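You operate a simulated robot arm through the tools that you are given. There is no shell and no other tool.

The job below is to be done with a simulated two-armed robot. You get a single attempt, and the scene is never put back.

JOB
Top up the water tub from the water jug, then warm it till the strip shows 30C.
Fine: pour about 150 ml, up to the blue line; jug back; dial to LOW, switch on; switch off once it shows 30C. Set down upright: water jug.

The check looks at the end state, three seconds after you hand in, the way a careful person would. Anything else that was tipped, shoved, dropped, spilled or broken makes it a failure.

ROBOT AND FRAMES
Two 6-joint arms with fingered hands on one trunk that stands fixed in place. Base frame: the origin is at the foot of the trunk, x ahead of it, y to its left, z up; the work surface is at about z = 80. Lengths are in cm, angles in degrees, forces in N, time in s.
The left shoulder is at [5, 17, 109.5], the right one opposite. With the tool pointing down near the work surface each hand reaches from about 48 to 76 cm from the base axis, measured 20 degrees to its own side. Payload 3.5 kg a hand.
The tool frame of a hand sits at the grasp point between the pads (the TCP): z along the fingers, y along the line on which they close. The tips reach 2.6 cm beyond it. The gripper opens to 13.2 cm. The gripper's body begins 7.3 cm behind the TCP. The gripper is a hand of 3 fingers: y runs from the thumb to the fingers, the wrist lies at [0, 0, -23.4] in the tool frame, and closing takes about 1.5 s.
Orientation is that of the tool frame in the base frame, as a unit quaternion [w, x, y, z]. With the fingers straight down and closing along the base's y, the tool's x points along the base's -x, its y along +y and its z along -z.

CONTROLS
- The arms move only by the tool play_rows. It takes "left_plan", "right_plan" or both (then of equal length, played together; a hand with none holds still); each is a list of rows, each an object (a shift or turn left out is 0, a gripper value left out holds the last) with "delta_rot": the turn, a rotation vector about the base's x, y, z in degrees, a list of three; "travel": the shift along the base's x, y, z in cm, a list of three; "gripper": the opening, from 0 (shut) to 1 (fully open). In form: [{"delta_rot": [rx, ry, rz], "travel": [dx, dy, dz], "gripper": gripper}, ...]. A call has 1 to 20 rows; each row is the pose to reach, as a shift and turn from the pose commanded when the call began. Each row takes 0.2 s and may step no farther than 5 cm and 8.6 degrees from the row before; otherwise, or with a gripper value out of range, the whole call is refused. A pose out of reach is approached as far as the arm can. The call stops where the force on the tool passes 60 N (or 10 N more than at its start, if that is more) or the arm is blocked; 0.2 s more then pass. Each finger travels about 10.8 cm/s and halts on what it meets, pressing with about 29 N; the grip force reading is that of the motor and also rises with nothing between the fingers. The clock runs only during rows and for 0.2 s after the last one: add rows that repeat a pose to give the fingers time. It gives the time, the measured TCP pose, the force on the tool (base axes), the opening and the grip force at its end, in the units of the frame above (readings bear some noise), with the torque about the TCP (base axes, N m) and any sound that the robot's microphone picked up.
- Cameras (640 x 400 px; columns grow to the right, rows downward): "scene" is now at [3.4, -1.17, 167.91]; the picture's right is [-0.16, -0.99, 0.00], its down [-0.78, 0.13, -0.61] and it looks along [0.60, -0.10, -0.80] (base axes); focal length 316 px, centre (320, 200). "left" rides on the left gripper at [-6.2, 0.3, -9.2] in its tool frame; the picture's right is [-0.05, -1.00, 0.00], its down [0.83, -0.04, -0.56] and it looks along [0.55, -0.03, 0.83] (tool axes); focal length 230 px, centre (320, 200). "right" rides on the right gripper at [6.2, 0.3, -9.2] in its tool frame; the picture's right is [-0.05, 1.00, 0.00], its down [-0.83, -0.04, -0.56] and it looks along [-0.55, -0.03, 0.83] (tool axes); focal length 230 px, centre (320, 200). There is no depth. A picture from a camera that has moved, and an enlarged one, comes with that camera's place and axes in the base frame and with its lens.
- snapshot(camera): a new picture of that camera. It takes no simulated time.
- lift_body(by): slides the trunk up (or, below 0, down) by that many cm; the arms and the scene camera ride with it, the base frame stays. It gives what a move gives, with no picture.
- grasp_type(shape, hand): the hand has 3 fingers and takes this shape, open, in about a second: jaw (thumb against the fingers, like two jaws); tri (thumb and two fingers); tip (a fingertip pinch); poke (one finger out to press); point (the index stretched); flat (the hand flat); cup (the hand cupped); fist (a fist). The gripper value then closes the fingers along that shape, each until it touches; the sizes above hold for jaw. It gives what a move gives, with no picture.
- turn_head(pan, tilt): turns the head with the scene camera to pan (to the left, within 86 degrees either way) and tilt (down, from -29 to 69), counted from straight ahead of the robot. It gives what a move gives.
- inspect(camera, box): a new picture of the part [left, top, right, bottom] of that camera's present view, enlarged. It takes no simulated time.
- hand_in(): hands the job in; it is judged then, once.

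Places have to be worked out from the pictures, the camera data and where the tool is seen. Open the grippers and draw the arms clear of the work before you hand the job in, unless the task says otherwise.

The tools are called after "Request:" as a command line: name --argument value ..., lists and objects as JSON in quotes. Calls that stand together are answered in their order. play_rows: Moves the arms, as the interface text tells. Its arguments: {"type":"object","properties":{"left_plan":{"type":"array","items":{"type":"object","properties":{"delta_rot":{"type":"array","items":{"type":"number"}},"travel":{"type":"array","items":{"type":"number"}},"gripper":{"type":"number"}}}},"right_plan":{"type":"array","items":{"type":"object","properties":{"delta_rot":{"type":"array","items":{"type":"number"}},"travel":{"type":"array","items":{"type":"number"}},"gripper":{"type":"number"}}}}},"required":[]} The other tools are called the same way: lift_body (by) slides the trunk up or down; grasp_type (shape, hand) gives the hand a shape; turn_head (pan, tilt) turns the head that bears the scene camera; snapshot (camera) takes a picture; inspect (camera, box) takes an enlarged picture of a part of a camera's view; hand_in () hands the job in.

At the start:

```text
t: 0.0
left_tool_pos: [59.47, 19.22, 124.66]
left_tcp_rot: [0.001, 0.0, 1.0, 0.0]
left_force: [0.4, -0.5, -0.2]
left_ft_torque: [-0.02, 0.0, 0.03]
left_gripper_width: 13.19
left_gripper_force: 0.1
left_shape: jaw
right_tool_pos: [57.03, -29.58, 123.07]
right_tcp_rot: [0.0, 0.0, 1.0, 0.0]
right_force: [0.0, -0.5, -0.3]
right_ft_torque: [0.0, 0.01, 0.01]
right_gripper_width: 13.18
right_gripper_force: 0.0
right_shape: jaw
trunk travel left (down, up): [-71.0, 0.0]
head pan, tilt: [-9.3, 52.7]
```

scene: 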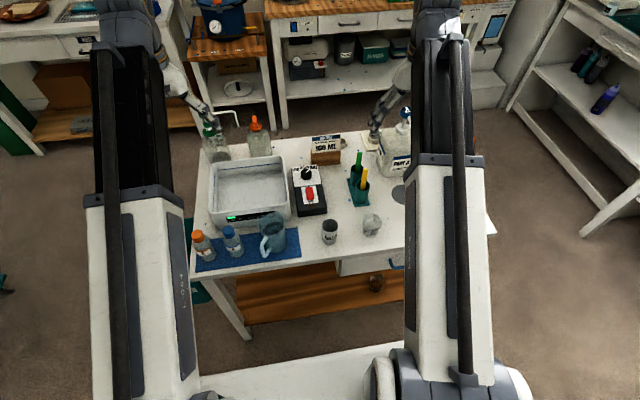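
right: 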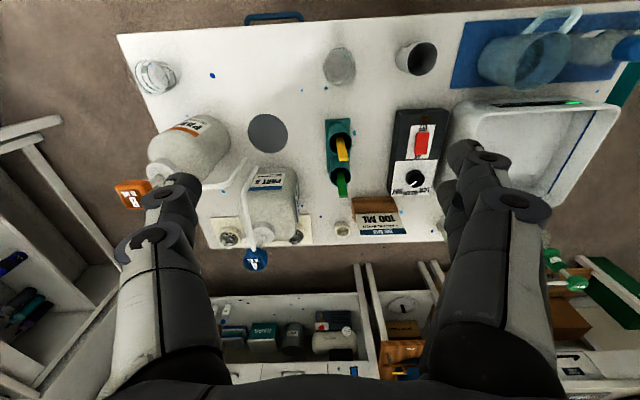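
left: 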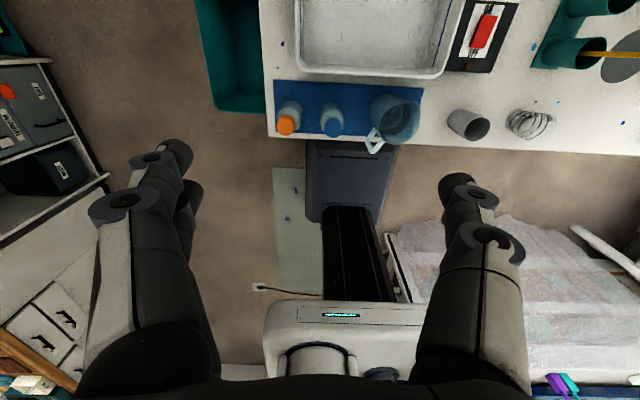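

I'll start by looking closer at the table: the tub, jug, heater control and strip.

Request:
inspect --camera "scene" --box '[180, 110, 340, 280]'

Request:
inspect --camera "scene" --box '[280, 120, 440, 270]'

Request:
inspect --camera "left" --box '[260, 0, 460, 160]'

Request:
inspect --camera "right" --box '[380, 0, 640, 240]'

```text
2.35 times, centred on (260, 195) of scene
camera zoom: at [3.4, -1.17, 167.91], right [-0.16, -0.99, 0.0], down [-0.78, 0.13, -0.61], along [0.6, -0.1, -0.8], focal length 743 px, centre (461, 212)
```

zoom: 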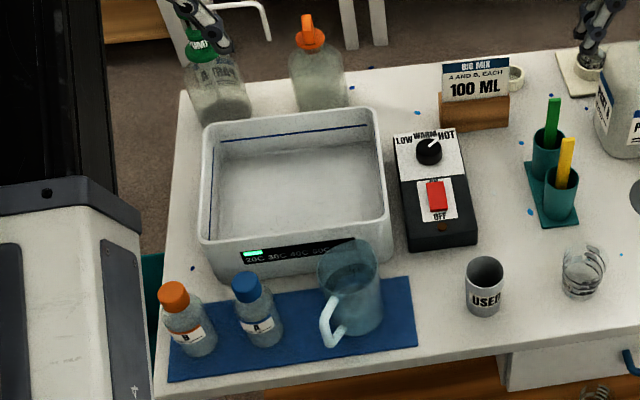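

```text
2.67 times, centred on (360, 195) of scene
camera zoom: at [3.4, -1.17, 167.91], right [-0.16, -0.99, 0.0], down [-0.78, 0.13, -0.61], along [0.6, -0.1, -0.8], focal length 842 px, centre (213, 213)
```

zoom: 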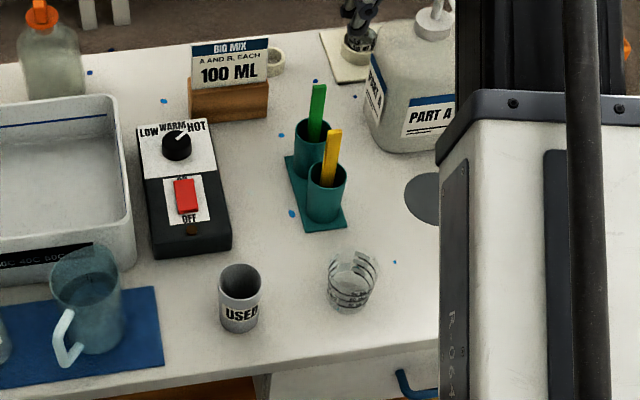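

```text
2.50 times, centred on (360, 80) of left
camera zoom: at [65.62, 19.49, 133.86], right [0.05, -1.0, 0.0], down [-0.83, -0.04, 0.56], along [-0.55, -0.03, -0.83], focal length 575 px, centre (220, 500)
```

zoom: 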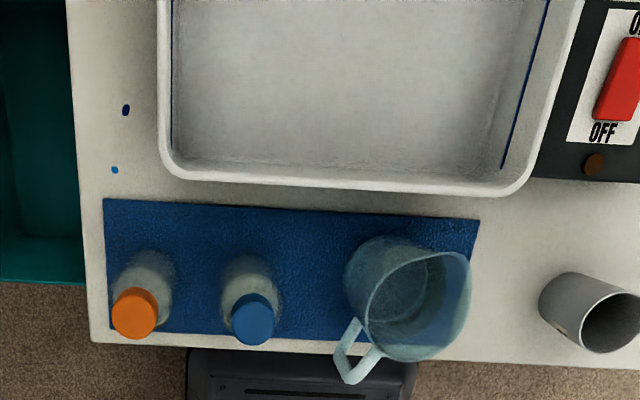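

```text
1.67 times, centred on (510, 120) of right
camera zoom: at [50.74, -29.21, 132.3], right [0.05, 1.0, 0.0], down [0.83, -0.04, 0.56], along [0.55, -0.03, -0.83], focal length 384 px, centre (3, 333)
```

zoom: 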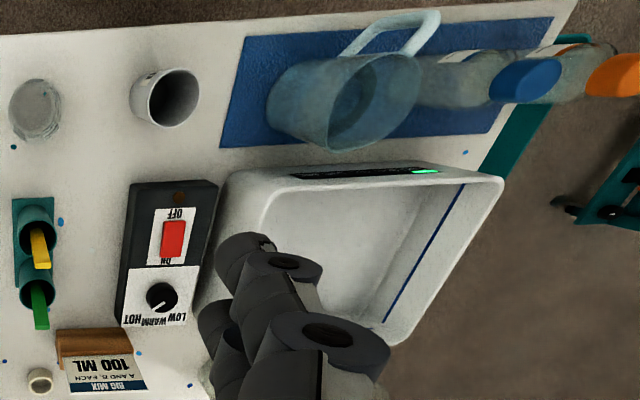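

The jug stands at roughly (52, 5) on the blue mat with its handle toward the robot and left. The heater box is at about (65, -7). I'll enlarge the dial, switch, strip, tub line and jug.

Request:
inspect --camera "scene" --box '[285, 155, 335, 225]'

Request:
inspect --camera "scene" --box '[200, 150, 300, 215]'

Request:
inspect --camera "scene" --box '[220, 200, 300, 270]'

Request:
inspect --camera "left" --box '[360, 70, 440, 160]'

Request:
inspect --camera "right" --box '[440, 0, 620, 110]'

```text
5.71 times, centred on (310, 190) of scene
camera zoom: at [3.4, -1.17, 167.91], right [-0.16, -0.99, 0.0], down [-0.78, 0.13, -0.61], along [0.6, -0.1, -0.8], focal length 1804 px, centre (377, 257)
```

zoom: 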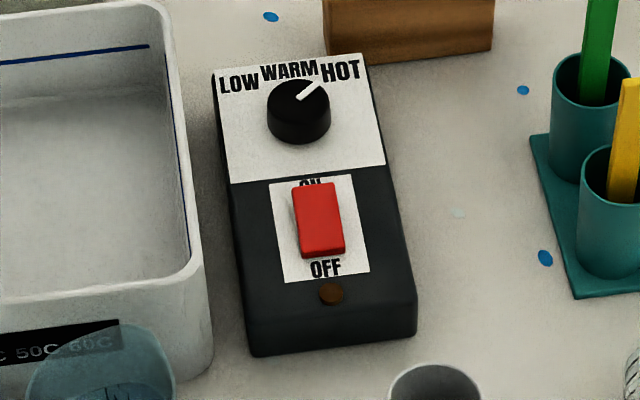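

```text
6.15 times, centred on (250, 182) of scene
camera zoom: at [3.4, -1.17, 167.91], right [-0.16, -0.99, 0.0], down [-0.78, 0.13, -0.61], along [0.6, -0.1, -0.8], focal length 1942 px, centre (751, 308)
```

zoom: 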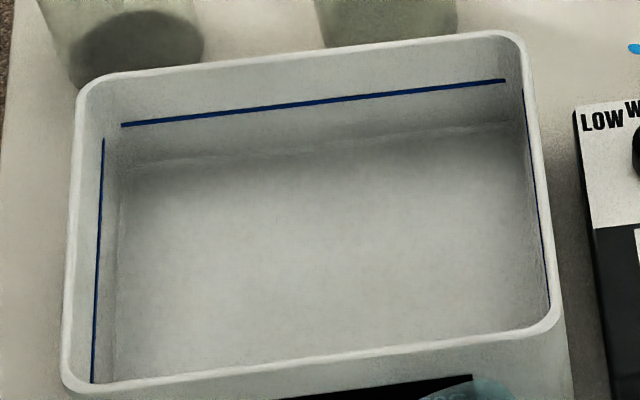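

```text
5.71 times, centred on (260, 235) of scene
camera zoom: at [3.4, -1.17, 167.91], right [-0.16, -0.99, 0.0], down [-0.78, 0.13, -0.61], along [0.6, -0.1, -0.8], focal length 1804 px, centre (663, 0)
```

zoom: 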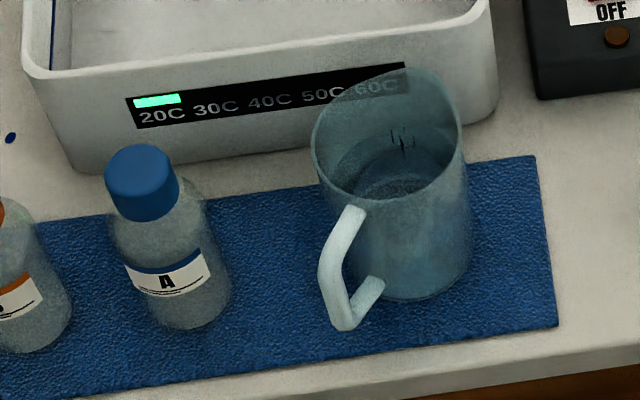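

```text
4.44 times, centred on (400, 115) of left
camera zoom: at [65.62, 19.49, 133.86], right [0.05, -1.0, 0.0], down [-0.83, -0.04, 0.56], along [-0.55, -0.03, -0.83], focal length 1022 px, centre (-36, 578)
```

zoom: 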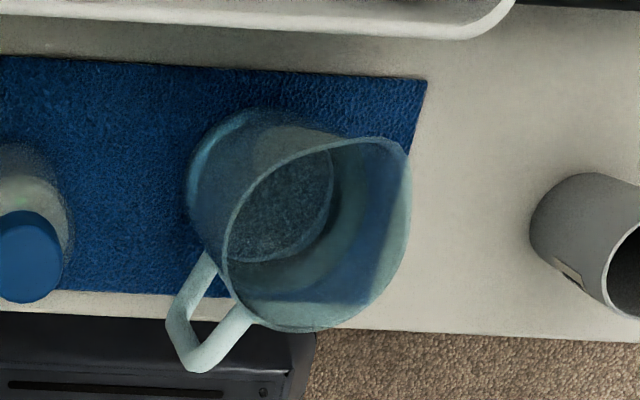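

```text
3.56 times, centred on (530, 55) of right
camera zoom: at [50.74, -29.21, 132.3], right [0.05, 1.0, 0.0], down [0.83, -0.04, 0.56], along [0.55, -0.03, -0.83], focal length 818 px, centre (-427, 716)
```

zoom: 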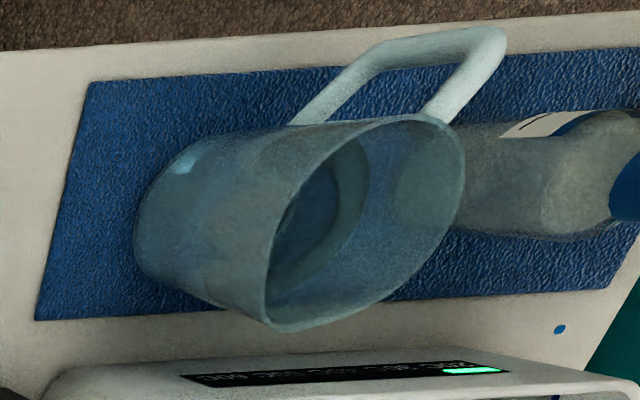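

The dial sits at HOT, the switch looks OFF and the strip is lit at 20C. I put the jug centre at about (55, 4.4) with its rim near z=91 and its spout pointing about (+0.8, -0.6). I'll move the right arm so its forward-looking camera gets a closer view of the tub, heater and jug.

Request:
play_rows --right_plan '[{"travel": [-2, 4, -1]}, {"travel": [-4, 8, -2]}, {"travel": [-6, 12, -3]}, {"travel": [-8, 16, -4]}, {"travel": [-9, 20, -5]}, {"travel": [-9, 23, -6]}, {"travel": [-9, 23, -6]}]'

Request:
snapshot --camera "right"

Request:
snapshot --camera "scene"

```text
t: 1.6
left_tool_pos: [59.51, 19.15, 124.63]
left_tcp_rot: [0.0, 0.0, 1.0, 0.0]
left_force: [0.0, -0.3, -0.8]
left_ft_torque: [0.0, 0.01, 0.01]
left_gripper_width: 13.18
left_gripper_force: 0.1
left_shape: jaw
right_tool_pos: [47.9, -6.12, 116.95]
right_tcp_rot: [0.0, 0.0, 1.0, 0.001]
right_force: [0.4, 0.1, 0.8]
right_ft_torque: [-0.01, -0.01, 0.01]
right_gripper_width: 13.18
right_gripper_force: 0.0
right_shape: jaw
trunk travel left (down, up): [-71.0, 0.0]
head pan, tilt: [-9.3, 52.7]
```

```text
taken
camera right: at [41.57, -5.96, 126.26], right [0.05, 1.0, 0.0], down [0.83, -0.04, 0.56], along [0.55, -0.03, -0.83], focal length 230 px, centre (320, 200)
```

right: 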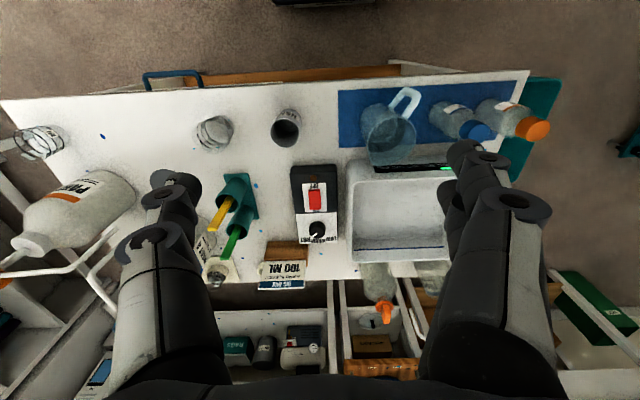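

```text
taken
camera scene: at [3.39, -1.18, 167.91], right [-0.16, -0.99, 0.0], down [-0.78, 0.13, -0.61], along [0.6, -0.1, -0.8], focal length 316 px, centre (320, 200)
```

scene: 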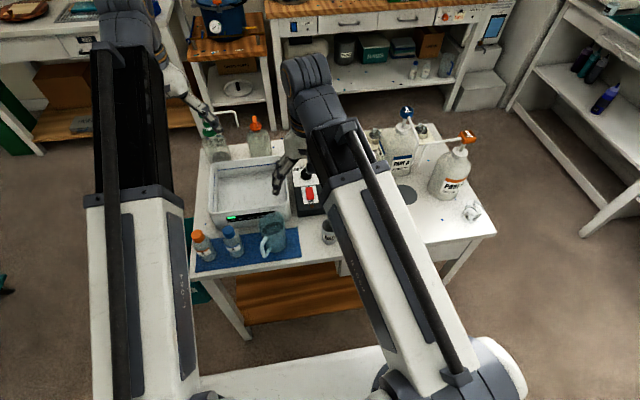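

The right camera now looks forward over the heater and tub. I'll enlarge those areas.

Request:
inspect --camera "right" --box '[280, 155, 350, 260]'

Request:
inspect --camera "right" --box '[335, 150, 465, 270]'

Request:
inspect --camera "right" --box '[335, 75, 555, 185]'

```text
3.81 times, centred on (315, 208) of right
camera zoom: at [41.57, -5.96, 126.26], right [0.05, 1.0, 0.0], down [0.83, -0.04, 0.56], along [0.55, -0.03, -0.83], focal length 876 px, centre (339, 171)
```

zoom: 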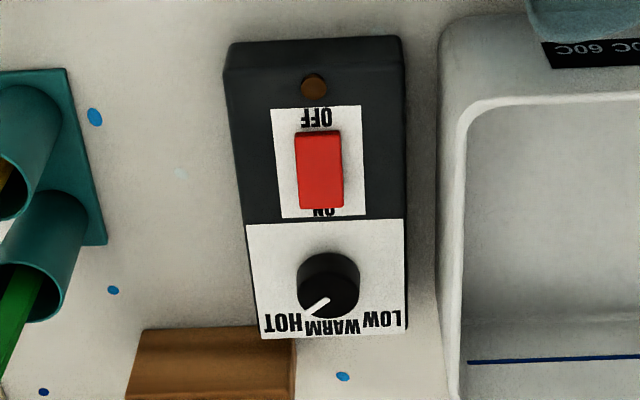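

```text
3.33 times, centred on (400, 210) of right
camera zoom: at [41.57, -5.96, 126.26], right [0.05, 1.0, 0.0], down [0.83, -0.04, 0.56], along [0.55, -0.03, -0.83], focal length 767 px, centre (53, 167)
```

zoom: 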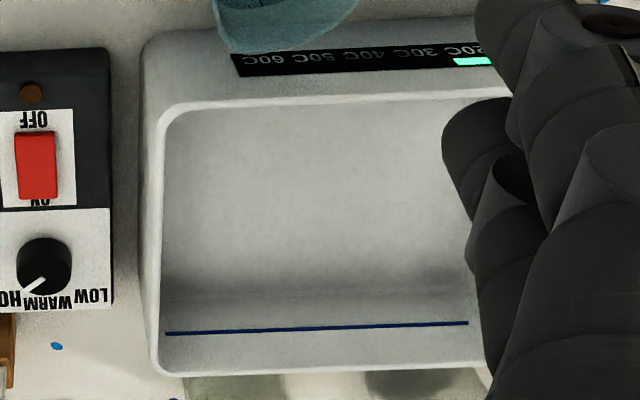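

```text
2.91 times, centred on (445, 130) of right
camera zoom: at [41.57, -5.96, 126.26], right [0.05, 1.0, 0.0], down [0.83, -0.04, 0.56], along [0.55, -0.03, -0.83], focal length 669 px, centre (-44, 404)
```

zoom: 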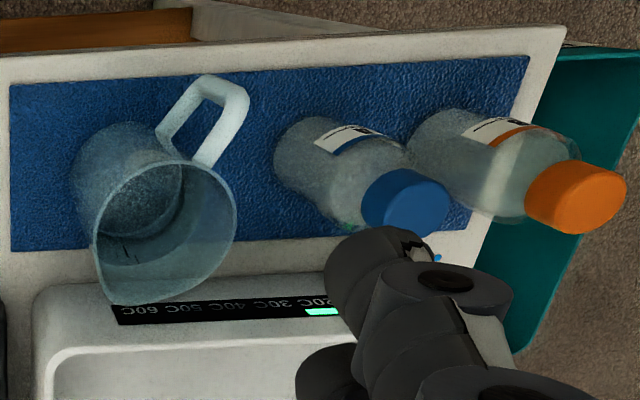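

The tub rim runs over about x 62–82, y -1 to 22.5 and z≈90.5, and the heater knob is near (77, -8.4). Next I'll pull the right hand back to the right and bring the left hand over the jug. It will be pitched 45° forward and yawed -15°, about 17 cm above the grasp height.

Request:
play_rows --left_plan '[{"travel": [-0.6, -1.8, -2.4], "delta_rot": [-0.74, -5.6, -1.78]}, {"travel": [-1.1, -3.7, -4.9], "delta_rot": [-1.47, -11.2, -3.55]}, {"travel": [-1.7, -5.5, -7.3], "delta_rot": [-2.2, -16.8, -5.3]}, {"travel": [-2.3, -7.4, -9.8], "delta_rot": [-2.95, -22.4, -7.1]}, {"travel": [-2.9, -9.2, -12.2], "delta_rot": [-3.7, -28.0, -8.9]}, {"travel": [-3.4, -11.1, -14.7], "delta_rot": [-4.4, -33.6, -10.7]}, {"travel": [-4.0, -13.0, -17.1], "delta_rot": [-5.15, -39.1, -12.4]}, {"travel": [-4.6, -14.8, -19.6], "delta_rot": [-5.89, -44.74, -14.22]}, {"travel": [-4.6, -14.8, -19.6], "delta_rot": [-5.89, -44.74, -14.22]}]' --right_plan '[{"travel": [1, -4, 0]}, {"travel": [2, -8, -1]}, {"travel": [3, -12, -1]}, {"travel": [4, -16, -2]}, {"travel": [5, -19, -3]}, {"travel": [6, -20, -3]}, {"travel": [6, -20, -3]}, {"travel": [6, -20, -3]}, {"travel": [6, -20, -3]}]'

Request:
snapshot --camera "scene"

Request:
snapshot --camera "left"

Request:
snapshot --camera "right"

```text
t: 3.6
left_tool_pos: [62.17, 2.68, 104.91]
left_tcp_rot: [0.38, 0.12, 0.916, -0.05]
left_force: [0.5, 0.1, 0.2]
left_ft_torque: [0.03, 0.04, 0.03]
left_gripper_width: 13.16
left_gripper_force: 0.1
left_shape: jaw
left hand out of reach, approached as far as the arm can: row 6, 7, 8, 9
right_tool_pos: [53.81, -26.68, 114.1]
right_tcp_rot: [0.001, 0.001, 1.0, 0.0]
right_force: [-0.3, 0.8, 1.0]
right_ft_torque: [-0.04, -0.01, -0.02]
right_gripper_width: 13.17
right_gripper_force: 0.0
right_shape: jaw
trunk travel left (down, up): [-71.0, 0.0]
head pan, tilt: [-9.3, 52.7]
```

```text
taken
camera scene: at [3.39, -1.16, 167.91], right [-0.16, -0.99, 0.0], down [-0.78, 0.13, -0.61], along [0.6, -0.1, -0.8], focal length 316 px, centre (320, 200)
```

scene: 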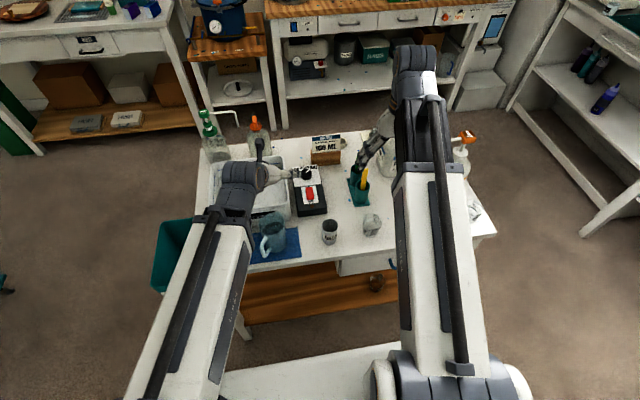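

```text
taken
camera left: at [60.09, 3.62, 115.66], right [-0.22, -0.97, 0.04], down [-0.96, 0.21, -0.2], along [0.18, -0.08, -0.98], focal length 230 px, centre (320, 200)
```

left: 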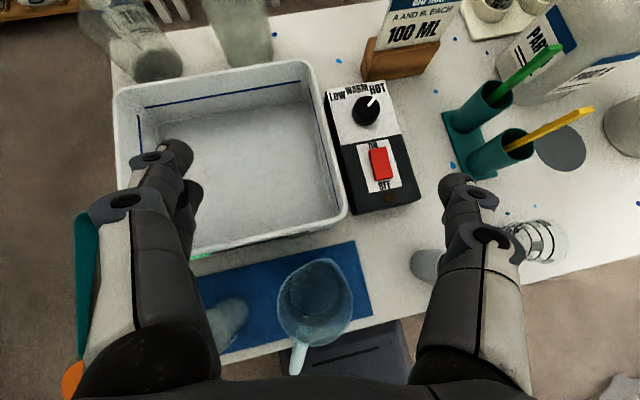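

```text
taken
camera right: at [47.59, -26.29, 123.34], right [0.05, 1.0, 0.0], down [0.83, -0.04, 0.56], along [0.55, -0.03, -0.83], focal length 230 px, centre (320, 200)
```

right: 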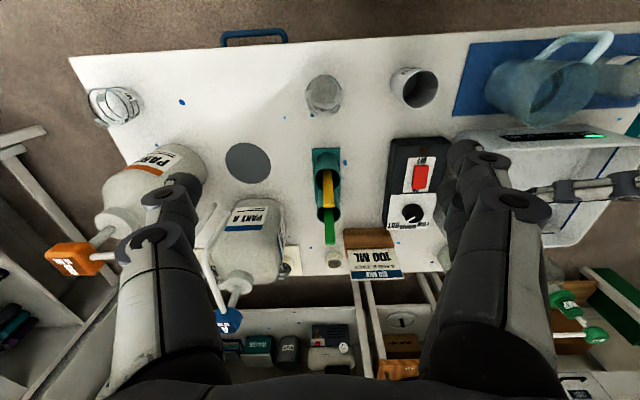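

The left arm can't fold in close enough at this trunk height because the wrist needs about 44 cm from the shoulder. Lowering the trunk will fix that, so I'll raise both hands first and then slide the trunk down.

Request:
play_rows --left_plan '[{"travel": [0, 0, 4.5]}, {"travel": [0, 0, 9]}, {"travel": [0, 0, 13.5]}, {"travel": [0, 0, 18]}, {"travel": [0, 0, 22]}, {"travel": [0, 0, 26]}, {"travel": [0, 0, 26]}]' --right_plan '[{"travel": [0, -1, 4]}, {"travel": [0, -2, 8]}, {"travel": [0, -3, 12]}, {"travel": [0, -4, 16]}, {"travel": [0, -4, 20]}, {"travel": [0, -4, 22]}, {"travel": [0, -4, 22]}]'

```text
t: 5.2
left_tool_pos: [62.22, 2.49, 131.41]
left_tcp_rot: [0.379, 0.12, 0.916, -0.05]
left_force: [0.1, 0.5, 0.4]
left_ft_torque: [-0.01, 0.0, -0.01]
left_gripper_width: 13.2
left_gripper_force: 0.1
left_shape: jaw
right_tool_pos: [58.21, -32.07, 127.42]
right_tcp_rot: [0.019, 0.001, 1.0, -0.005]
right_force: [-0.1, 0.8, 0.0]
right_ft_torque: [0.02, 0.0, -0.03]
right_gripper_width: 13.17
right_gripper_force: 0.1
right_shape: jaw
right hand out of reach, approached as far as the arm can: row 3, 4, 5, 6, 7
trunk travel left (down, up): [-71.0, 0.0]
head pan, tilt: [-9.3, 52.7]
```

Both hands are up: left at z≈131 and right at z≈127, which is its limit. I'll lower the trunk 20 cm, which leaves both hands well above everything.

Request:
lift_body --by -20

Request:
play_rows --left_plan '[{"travel": [-1, 0.3, 4]}, {"travel": [-2, 0.6, 8]}, {"travel": [-3, 0.9, 12]}, {"travel": [-4, 1.2, 16]}, {"travel": [-5, 1.5, 18]}, {"travel": [-5, 1.5, 18]}]' --right_plan '[{"travel": [0, 0, 4]}, {"travel": [0, 0, 8]}, {"travel": [0, 0, 12]}, {"travel": [0, 0, 16]}, {"travel": [0, 0, 18]}, {"travel": [0, 0, 18]}]'

```text
t: 7.4
left_tool_pos: [62.28, 2.52, 111.42]
left_tcp_rot: [0.379, 0.121, 0.916, -0.05]
left_force: [-0.7, 0.3, 0.2]
left_ft_torque: [0.01, 0.01, -0.02]
left_gripper_width: 13.18
left_gripper_force: 0.1
left_shape: jaw
right_tool_pos: [58.23, -32.04, 107.36]
right_tcp_rot: [0.02, 0.001, 1.0, -0.006]
right_force: [-0.7, -1.1, -0.3]
right_ft_torque: [0.01, 0.0, -0.02]
right_gripper_width: 13.2
right_gripper_force: 0.1
right_shape: jaw
trunk travel left (down, up): [-51.0, 20.0]
head pan, tilt: [-9.3, 52.7]
```

```text
t: 8.8
left_tool_pos: [58.07, 3.75, 128.48]
left_tcp_rot: [0.379, 0.121, 0.916, -0.05]
left_force: [1.1, -0.5, 0.0]
left_ft_torque: [-0.01, 0.01, -0.02]
left_gripper_width: 13.17
left_gripper_force: 0.0
left_shape: jaw
left hand out of reach, approached as far as the arm can: row 5, 6
right_tool_pos: [64.36, -33.79, 116.86]
right_tcp_rot: [0.063, 0.0, 0.998, -0.017]
right_force: [0.1, -0.2, 1.0]
right_ft_torque: [0.01, 0.02, -0.01]
right_gripper_width: 13.19
right_gripper_force: 0.0
right_shape: jaw
right hand out of reach, approached as far as the arm can: row 1, 2, 3, 4, 5, 6
trunk travel left (down, up): [-51.0, 20.0]
head pan, tilt: [-9.3, 52.7]
```

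The left hand is now at (58, 3.8, 128), close to its top reach for this trunk height. I'll draw the right hand back over clear table and then lower the trunk another 18 cm.

Request:
play_rows --right_plan '[{"travel": [-4, -0.5, -2]}, {"travel": [-8, -1, -2], "delta_rot": [0, 3.6, 0]}, {"travel": [-10, -1, -2], "delta_rot": [0, 7, 0]}, {"travel": [-10, -1, -2], "delta_rot": [0, 7, 0]}]'

Request:
lift_body --by -14

Request:
play_rows --left_plan '[{"travel": [-1.5, 0.3, -1]}, {"travel": [-3, 0.6, -2]}, {"travel": [-3.2, 0.6, -4]}, {"travel": [-3.2, 0.6, -6]}, {"travel": [-3.2, 0.6, -6]}]'

Request:
snapshot --camera "scene"

Request:
snapshot --camera "left"

Request:
snapshot --camera "right"

```text
t: 9.8
left_tool_pos: [58.16, 3.72, 128.44]
left_tcp_rot: [0.379, 0.12, 0.916, -0.05]
left_force: [-0.2, -0.7, 0.4]
left_ft_torque: [-0.01, 0.01, 0.01]
left_gripper_width: 13.19
left_gripper_force: 0.1
left_shape: jaw
right_tool_pos: [57.66, -35.88, 108.62]
right_tcp_rot: [0.021, -0.002, 0.999, -0.024]
right_force: [-0.4, 0.4, -0.1]
right_ft_torque: [0.0, -0.02, -0.03]
right_gripper_width: 13.19
right_gripper_force: 0.0
right_shape: jaw
right hand out of reach, approached as far as the arm can: row 2, 3, 4
trunk travel left (down, up): [-51.0, 20.0]
head pan, tilt: [-9.3, 52.7]
```

```text
t: 11.4
left_tool_pos: [58.0, 3.81, 114.44]
left_tcp_rot: [0.379, 0.121, 0.916, -0.05]
left_force: [-0.1, -0.7, -0.3]
left_ft_torque: [-0.01, -0.01, -0.02]
left_gripper_width: 13.2
left_gripper_force: 0.2
left_shape: jaw
right_tool_pos: [57.67, -35.95, 94.71]
right_tcp_rot: [0.021, -0.001, 0.999, -0.024]
right_force: [0.7, -0.5, -0.8]
right_ft_torque: [-0.02, 0.01, 0.0]
right_gripper_width: 13.2
right_gripper_force: 0.1
right_shape: jaw
trunk travel left (down, up): [-37.0, 34.0]
head pan, tilt: [-9.3, 52.7]
```

```text
t: 12.6
left_tool_pos: [54.93, 4.34, 108.63]
left_tcp_rot: [0.38, 0.121, 0.916, -0.051]
left_force: [-0.1, 1.1, -0.3]
left_ft_torque: [-0.03, 0.01, 0.03]
left_gripper_width: 13.21
left_gripper_force: 0.1
left_shape: jaw
left hand out of reach, approached as far as the arm can: row 1, 2
right_tool_pos: [57.66, -35.86, 94.74]
right_tcp_rot: [0.021, -0.001, 0.999, -0.025]
right_force: [-0.4, 0.4, 0.2]
right_ft_torque: [-0.01, -0.01, 0.01]
right_gripper_width: 13.21
right_gripper_force: 0.1
right_shape: jaw
trunk travel left (down, up): [-37.0, 34.0]
head pan, tilt: [-9.3, 52.7]
```

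```text
taken
camera scene: at [3.4, -1.17, 133.91], right [-0.16, -0.99, 0.0], down [-0.78, 0.13, -0.61], along [0.6, -0.1, -0.8], focal length 316 px, centre (320, 200)
```

scene: 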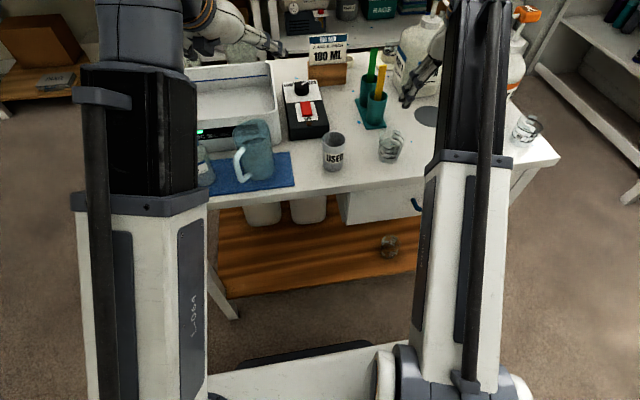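

```text
taken
camera left: at [52.83, 5.25, 119.33], right [-0.22, -0.97, 0.04], down [-0.96, 0.21, -0.19], along [0.18, -0.08, -0.98], focal length 230 px, centre (320, 200)
```

left: 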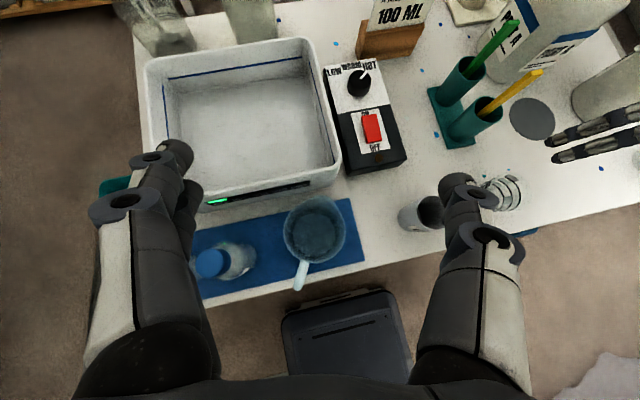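

```text
taken
camera right: at [51.04, -35.17, 103.66], right [0.05, 1.0, -0.05], down [0.81, -0.01, 0.59], along [0.59, -0.07, -0.81], focal length 230 px, centre (320, 200)
```

right: 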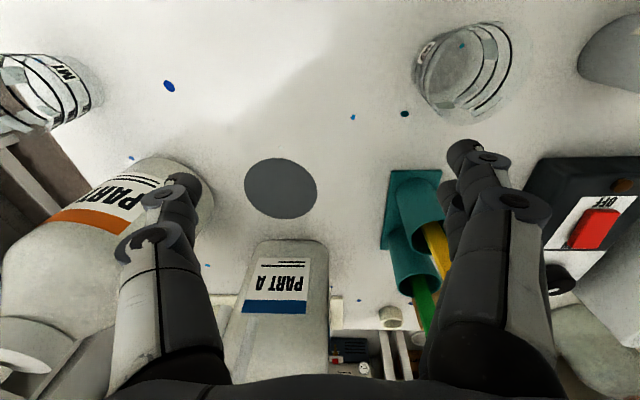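

The left hand is now above the jug at (54.9, 4.3, 108.6) in the planned orientation, and its camera looks almost straight down. I'll enlarge the jug to refine its position and handle direction.

Request:
inspect --camera "left" --box '[180, 170, 370, 310]'

Request:
inspect --camera "scene" --box '[185, 100, 305, 200]'

Request:
inspect --camera "left" --box '[130, 25, 350, 215]'

```text
2.86 times, centred on (275, 240) of left
camera zoom: at [52.83, 5.25, 119.33], right [-0.22, -0.97, 0.04], down [-0.96, 0.21, -0.19], along [0.18, -0.08, -0.98], focal length 657 px, centre (449, 86)
```

zoom: 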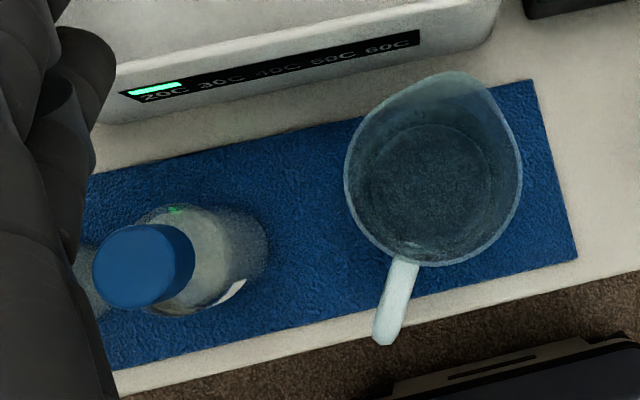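

```text
4.00 times, centred on (245, 150) of scene
camera zoom: at [3.4, -1.17, 133.91], right [-0.16, -0.99, 0.0], down [-0.78, 0.13, -0.61], along [0.6, -0.1, -0.8], focal length 1262 px, centre (620, 400)
```

zoom: 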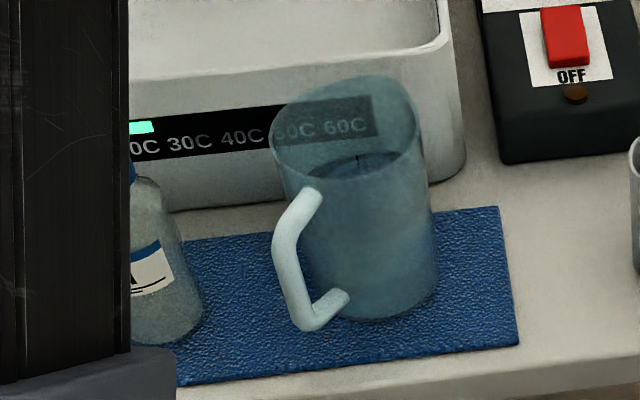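

```text
2.11 times, centred on (240, 120) of left
camera zoom: at [52.83, 5.25, 119.33], right [-0.22, -0.97, 0.04], down [-0.96, 0.21, -0.19], along [0.18, -0.08, -0.98], focal length 484 px, centre (488, 368)
```

zoom: 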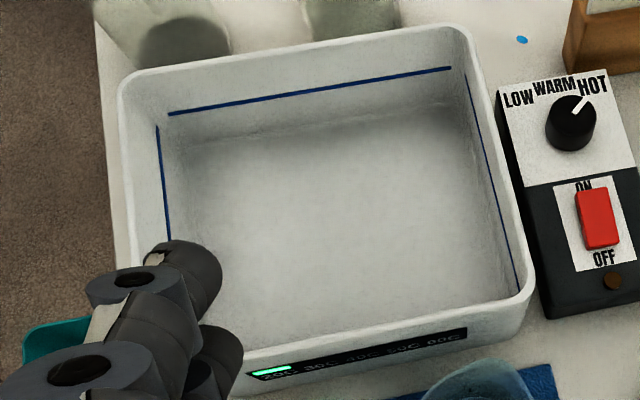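

Refined: jug axis at (54.3, 4.5), radius about 3.75, spout pointing about 27° right of +x. Bottle A's cap is at (53.4, 16), clear of the fingers, so I'll descend in two stages, starting with a stop at z≈95.

Request:
play_rows --left_plan '[{"travel": [-0.3, 0.1, -4]}, {"travel": [-0.6, 0.15, -8]}, {"travel": [-0.6, 0.15, -11]}, {"travel": [-0.6, 0.15, -13]}, {"travel": [-0.6, 0.15, -13]}]'

Request:
snapshot --camera "left"

Request:
snapshot --camera "scene"

```text
t: 13.8
left_tool_pos: [54.88, 4.23, 95.9]
left_tcp_rot: [0.379, 0.12, 0.916, -0.049]
left_force: [0.2, -0.2, -0.5]
left_ft_torque: [-0.02, 0.05, 0.01]
left_gripper_width: 13.19
left_gripper_force: 0.0
left_shape: jaw
left hand out of reach, approached as far as the arm can: row 4, 5
right_tool_pos: [57.56, -35.95, 94.53]
right_tcp_rot: [0.022, -0.001, 0.999, -0.024]
right_force: [-0.4, -0.2, -0.6]
right_ft_torque: [-0.03, -0.03, -0.02]
right_gripper_width: 13.17
right_gripper_force: 0.1
right_shape: jaw
trunk travel left (down, up): [-37.0, 34.0]
head pan, tilt: [-9.3, 52.7]
```

```text
taken
camera left: at [52.85, 5.02, 106.6], right [-0.22, -0.97, 0.04], down [-0.96, 0.21, -0.19], along [0.18, -0.08, -0.98], focal length 230 px, centre (320, 200)
```

left: 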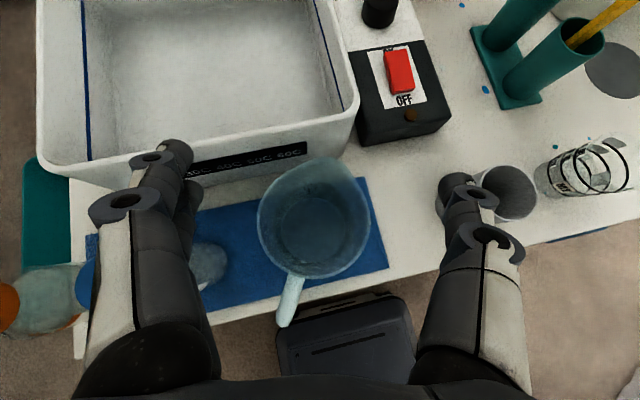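

```text
taken
camera scene: at [3.4, -1.17, 133.91], right [-0.16, -0.99, 0.0], down [-0.78, 0.13, -0.61], along [0.6, -0.1, -0.8], focal length 316 px, centre (320, 200)
```

scene: 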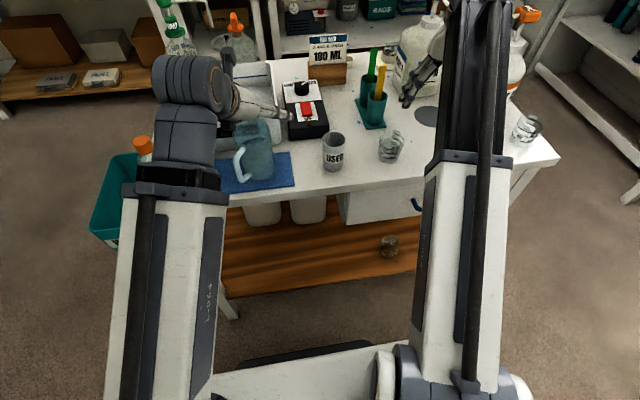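

The left arm hit its fold limit at z≈96, so the trunk must go lower. The right hand would ride down too, so I'll pitch it 45° forward and raise it about 14 cm.

Request:
play_rows --right_plan '[{"travel": [0, -0.5, 2], "delta_rot": [0, -8, 0]}, {"travel": [0, -1, 5], "delta_rot": [0, -16, 0]}, {"travel": [0, -1.5, 8], "delta_rot": [0, -24, 0]}, {"travel": [0, -2, 11], "delta_rot": [0, -32, 0]}, {"travel": [0, -2, 14], "delta_rot": [0, -40, 0]}, {"travel": [0, -2, 16], "delta_rot": [0, -46, 0]}, {"travel": [0, -2, 16], "delta_rot": [0, -46, 0]}]'

Request:
snapshot --camera "right"

Request:
snapshot --camera "scene"

```text
t: 15.4
left_tool_pos: [54.77, 4.28, 95.8]
left_tcp_rot: [0.379, 0.121, 0.916, -0.051]
left_force: [0.6, -0.2, -0.3]
left_ft_torque: [0.02, 0.0, 0.01]
left_gripper_width: 13.18
left_gripper_force: 0.1
left_shape: jaw
right_tool_pos: [57.6, -37.93, 110.9]
right_tcp_rot: [0.411, 0.008, 0.911, -0.023]
right_force: [0.2, -0.2, 0.3]
right_ft_torque: [0.01, 0.05, 0.02]
right_gripper_width: 13.21
right_gripper_force: 0.0
right_shape: jaw
trunk travel left (down, up): [-37.0, 34.0]
head pan, tilt: [-9.3, 52.7]
```

```text
taken
camera right: at [46.53, -37.17, 112.43], right [0.07, 1.0, 0.0], down [0.13, -0.01, 0.99], along [0.99, -0.07, -0.13], focal length 230 px, centre (320, 200)
```

right: 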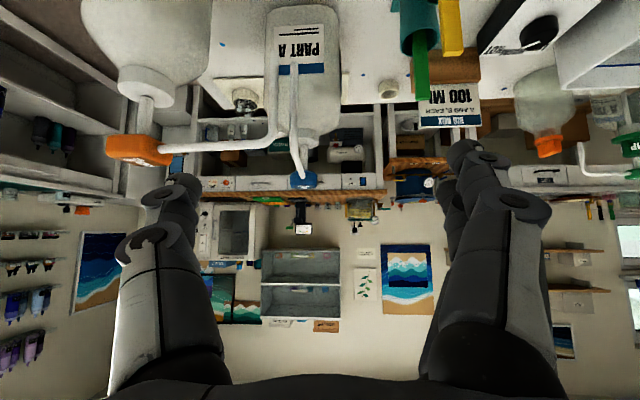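

```text
taken
camera scene: at [3.39, -1.17, 133.91], right [-0.16, -0.99, 0.0], down [-0.78, 0.13, -0.61], along [0.6, -0.1, -0.8], focal length 316 px, centre (320, 200)
```

scene: 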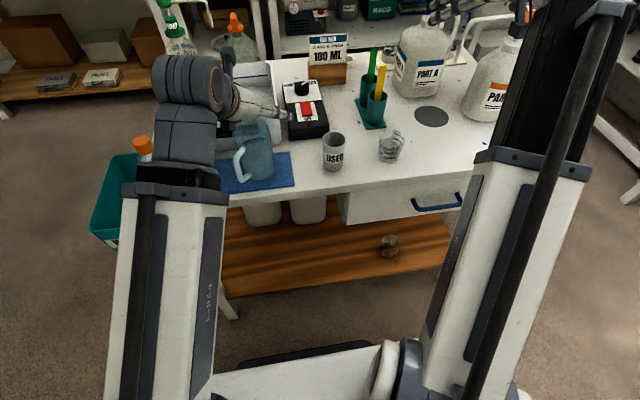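

The right hand is clear with the pump bottles ahead of it. I'll raise the left hand 10 cm and lower the trunk 14 cm, which puts the left hand at z≈91.8, just above grasp height with margin over the handle.

Request:
play_rows --left_plan '[{"travel": [0, 0, 4]}, {"travel": [0, 0, 8]}, {"travel": [0, 0, 11]}, {"travel": [0, 0, 11]}]'

Request:
lift_body --by -13

Request:
snapshot --camera "left"

Request:
snapshot --camera "scene"

```text
t: 16.4
left_tool_pos: [54.71, 4.32, 106.95]
left_tcp_rot: [0.38, 0.12, 0.916, -0.049]
left_force: [-0.2, -0.6, -0.1]
left_ft_torque: [-0.01, 0.0, 0.0]
left_gripper_width: 13.2
left_gripper_force: 0.0
left_shape: jaw
right_tool_pos: [57.52, -38.02, 110.69]
right_tcp_rot: [0.409, 0.009, 0.912, -0.024]
right_force: [-0.1, -0.8, -1.3]
right_ft_torque: [0.04, -0.01, 0.0]
right_gripper_width: 13.2
right_gripper_force: 0.0
right_shape: jaw
trunk travel left (down, up): [-37.0, 34.0]
head pan, tilt: [-9.3, 52.7]
```

```text
t: 18.0
left_tool_pos: [54.78, 4.3, 94.07]
left_tcp_rot: [0.38, 0.121, 0.916, -0.05]
left_force: [-0.4, -0.1, 0.1]
left_ft_torque: [0.03, 0.0, 0.01]
left_gripper_width: 13.19
left_gripper_force: 0.1
left_shape: jaw
right_tool_pos: [57.51, -37.83, 97.98]
right_tcp_rot: [0.41, 0.009, 0.912, -0.024]
right_force: [-0.4, -0.2, 0.0]
right_ft_torque: [0.03, 0.02, 0.03]
right_gripper_width: 13.19
right_gripper_force: 0.1
right_shape: jaw
trunk travel left (down, up): [-24.0, 47.0]
head pan, tilt: [-9.3, 52.7]
```

```text
taken
camera left: at [52.62, 5.18, 104.73], right [-0.22, -0.97, 0.04], down [-0.96, 0.21, -0.19], along [0.18, -0.08, -0.98], focal length 230 px, centre (320, 200)
```

left: 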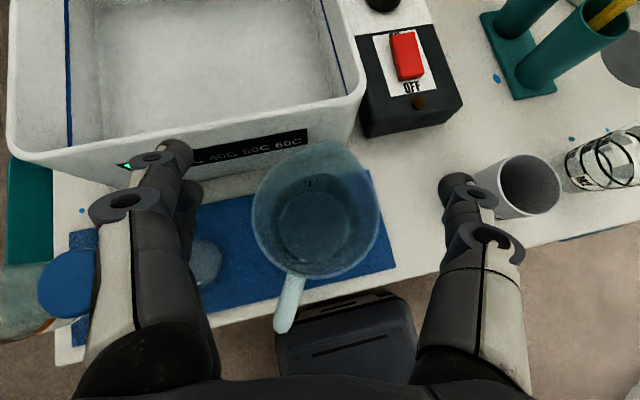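

```text
taken
camera scene: at [3.39, -1.17, 120.92], right [-0.16, -0.99, 0.0], down [-0.78, 0.13, -0.61], along [0.6, -0.1, -0.8], focal length 316 px, centre (320, 200)
```

scene: 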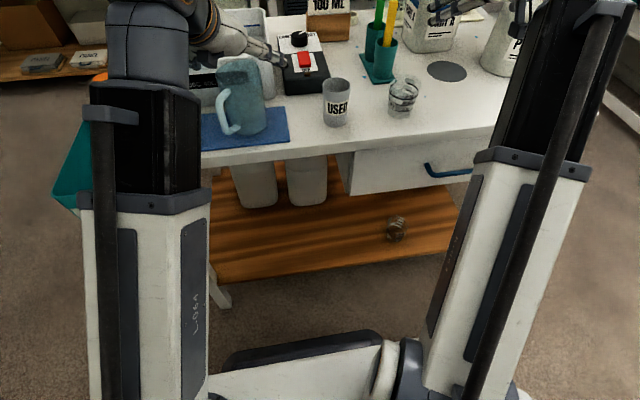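

The jug is centred between the open fingers. I'll descend straight to z≈88.5 with force watch.

Request:
play_rows --left_plan '[{"travel": [-0.2, 0.1, -1.5]}, {"travel": [-0.4, 0.2, -3]}, {"travel": [-0.5, 0.2, -4.5]}, {"travel": [-0.5, 0.2, -5.6]}, {"travel": [-0.5, 0.2, -5.6]}]'

Request:
snapshot --camera "left"

Request:
inspect --camera "scene" --box '[180, 20, 320, 150]'

```text
t: 19.2
left_tool_pos: [54.37, 4.53, 88.25]
left_tcp_rot: [0.38, 0.12, 0.916, -0.049]
left_force: [0.4, 0.0, 0.1]
left_ft_torque: [-0.04, -0.04, -0.01]
left_gripper_width: 13.19
left_gripper_force: 0.0
left_shape: jaw
right_tool_pos: [57.55, -37.99, 97.86]
right_tcp_rot: [0.41, 0.009, 0.912, -0.023]
right_force: [0.1, -0.1, 0.3]
right_ft_torque: [0.02, 0.03, 0.03]
right_gripper_width: 13.17
right_gripper_force: 0.0
right_shape: jaw
trunk travel left (down, up): [-24.0, 47.0]
head pan, tilt: [-9.3, 52.7]
```

```text
taken
camera left: at [52.23, 5.45, 99.03], right [-0.22, -0.97, 0.04], down [-0.96, 0.21, -0.19], along [0.18, -0.08, -0.98], focal length 230 px, centre (320, 200)
```

left: 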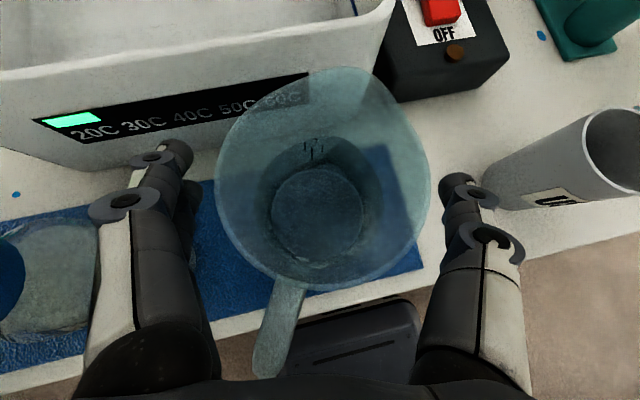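

```text
3.08 times, centred on (250, 85) of scene
camera zoom: at [3.39, -1.17, 120.91], right [-0.16, -0.99, 0.0], down [-0.78, 0.13, -0.61], along [0.6, -0.1, -0.8], focal length 971 px, centre (535, 554)
```

zoom: 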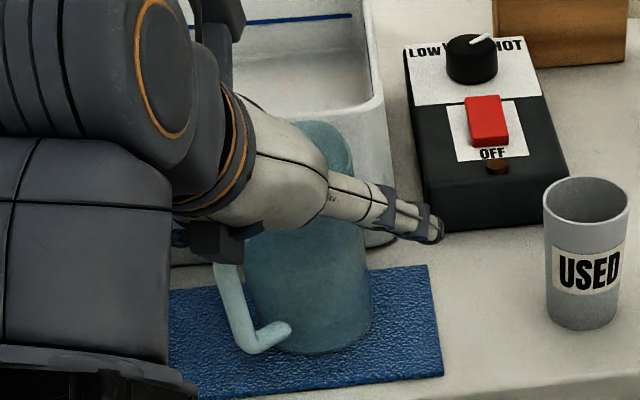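

The fingers straddle the jug symmetrically with no contact force. I'll close on it now, leaving time for the grip to settle.

Request:
play_rows --left_plan '[{"gripper": 0.8}, {"gripper": 0.65}, {"gripper": 0.5}, {"gripper": 0.4}, {"gripper": 0.3}, {"gripper": 0.3}, {"gripper": 0.3}, {"gripper": 0.3}]'

Request:
snapshot --camera "left"

Request:
inspect --camera "scene" --box '[180, 20, 320, 150]'

```text
t: 21.0
left_tool_pos: [54.3, 4.66, 88.15]
left_tcp_rot: [0.379, 0.12, 0.916, -0.05]
left_force: [1.0, -0.2, 0.7]
left_ft_torque: [0.0, -0.02, 0.01]
left_gripper_width: 6.31
left_gripper_force: 29.4
left_shape: jaw
right_tool_pos: [57.65, -37.98, 97.92]
right_tcp_rot: [0.409, 0.008, 0.912, -0.023]
right_force: [0.3, 0.7, 0.6]
right_ft_torque: [0.02, -0.01, 0.01]
right_gripper_width: 13.2
right_gripper_force: 0.1
right_shape: jaw
trunk travel left (down, up): [-24.0, 47.0]
head pan, tilt: [-9.3, 52.7]
```

```text
taken
camera left: at [52.22, 5.43, 99.04], right [-0.22, -0.97, 0.04], down [-0.96, 0.21, -0.19], along [0.18, -0.08, -0.98], focal length 230 px, centre (320, 200)
```

left: 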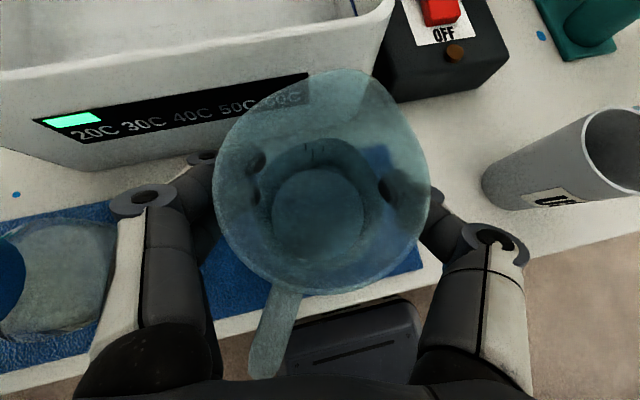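

```text
3.08 times, centred on (250, 85) of scene
camera zoom: at [3.4, -1.18, 120.91], right [-0.16, -0.99, 0.0], down [-0.78, 0.13, -0.61], along [0.6, -0.1, -0.8], focal length 971 px, centre (535, 554)
```

zoom: 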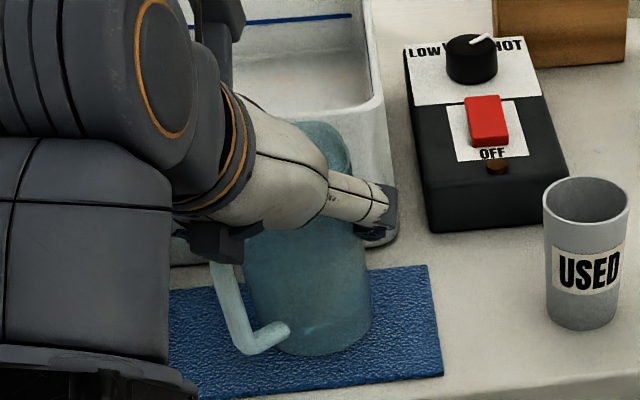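

The hand has a firm hold, with width 6.3 cm and 29 N. I'll lift a few cm to test it and weigh the jug.

Request:
play_rows --left_plan '[{"travel": [0, 0, 1]}, {"travel": [0, 0, 2]}, {"travel": [0, 0, 4]}, {"travel": [0, 0, 6]}, {"travel": [0, 0, 6]}, {"travel": [0, 0, 6]}]'

Request:
snapshot --camera "left"

Request:
inspect --camera "scene" --box '[180, 20, 320, 150]'

```text
t: 22.4
left_tool_pos: [54.24, 4.6, 94.1]
left_tcp_rot: [0.379, 0.121, 0.916, -0.05]
left_force: [0.0, -0.2, -3.2]
left_ft_torque: [0.0, 0.01, 0.01]
left_gripper_width: 6.28
left_gripper_force: 29.0
left_shape: jaw
right_tool_pos: [57.53, -37.9, 97.86]
right_tcp_rot: [0.41, 0.009, 0.912, -0.024]
right_force: [0.6, -1.1, -0.2]
right_ft_torque: [0.0, 0.0, 0.0]
right_gripper_width: 13.19
right_gripper_force: 0.1
right_shape: jaw
trunk travel left (down, up): [-24.0, 47.0]
head pan, tilt: [-9.3, 52.7]
```

```text
taken
camera left: at [52.12, 5.48, 104.88], right [-0.22, -0.97, 0.04], down [-0.96, 0.21, -0.19], along [0.18, -0.08, -0.98], focal length 230 px, centre (320, 200)
```

left: 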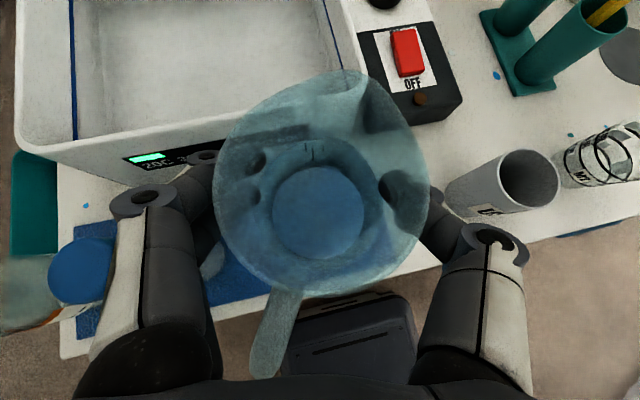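

```text
3.08 times, centred on (250, 85) of scene
camera zoom: at [3.41, -1.17, 120.91], right [-0.16, -0.99, 0.0], down [-0.78, 0.13, -0.61], along [0.6, -0.1, -0.8], focal length 971 px, centre (535, 554)
```

zoom: 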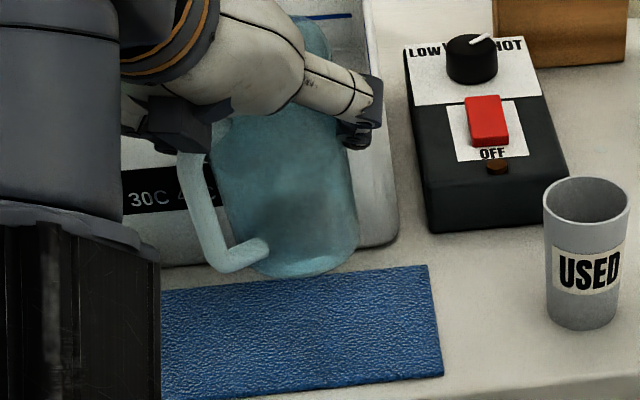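

The hold is solid and the jug is upright, weighing about 3.2 N. Next I'll raise the trunk, which carries the jug straight up, so there's good reach for pouring over the tub.

Request:
lift_body --by 20

Request:
lift_body --by 20

Request:
snapshot --camera "scene"

Request:
snapshot --camera "left"

```text
t: 24.6
left_tool_pos: [54.15, 4.6, 114.16]
left_tcp_rot: [0.38, 0.121, 0.916, -0.049]
left_force: [-0.1, 0.4, -2.7]
left_ft_torque: [0.05, 0.02, 0.02]
left_gripper_width: 6.31
left_gripper_force: 28.5
left_shape: jaw
right_tool_pos: [57.72, -37.88, 117.79]
right_tcp_rot: [0.409, 0.009, 0.912, -0.024]
right_force: [-0.6, -0.4, -0.5]
right_ft_torque: [-0.02, -0.01, 0.02]
right_gripper_width: 13.18
right_gripper_force: 0.0
right_shape: jaw
trunk travel left (down, up): [-44.0, 27.0]
head pan, tilt: [-9.3, 52.7]
```

```text
t: 26.8
left_tool_pos: [54.08, 4.57, 134.14]
left_tcp_rot: [0.38, 0.12, 0.916, -0.049]
left_force: [0.1, -0.1, -3.5]
left_ft_torque: [0.0, 0.0, -0.03]
left_gripper_width: 6.27
left_gripper_force: 29.0
left_shape: jaw
right_tool_pos: [57.67, -38.02, 137.84]
right_tcp_rot: [0.41, 0.009, 0.912, -0.023]
right_force: [0.1, -0.6, -0.5]
right_ft_torque: [-0.02, 0.03, -0.02]
right_gripper_width: 13.18
right_gripper_force: 0.0
right_shape: jaw
trunk travel left (down, up): [-64.0, 7.0]
head pan, tilt: [-9.3, 52.7]
```

```text
taken
camera scene: at [3.42, -1.17, 160.91], right [-0.16, -0.99, 0.0], down [-0.78, 0.13, -0.61], along [0.6, -0.1, -0.8], focal length 316 px, centre (320, 200)
```

scene: 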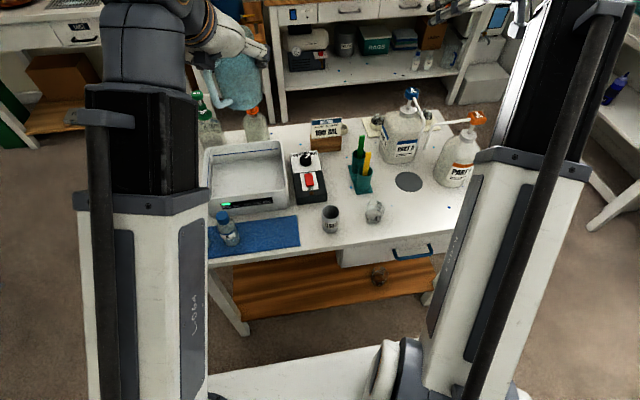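

```text
taken
camera left: at [52.14, 5.48, 144.87], right [-0.22, -0.97, 0.04], down [-0.96, 0.21, -0.19], along [0.18, -0.08, -0.98], focal length 230 px, centre (320, 200)
```

left: 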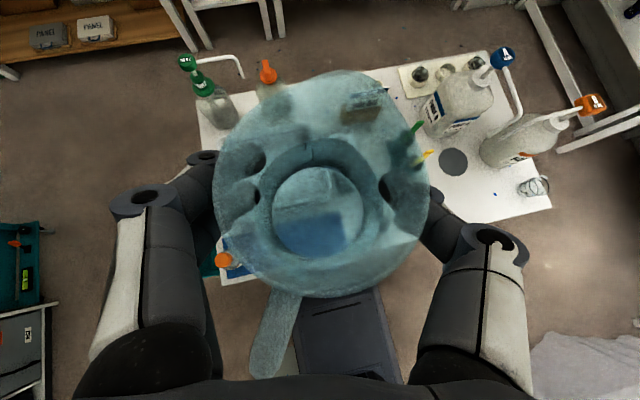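

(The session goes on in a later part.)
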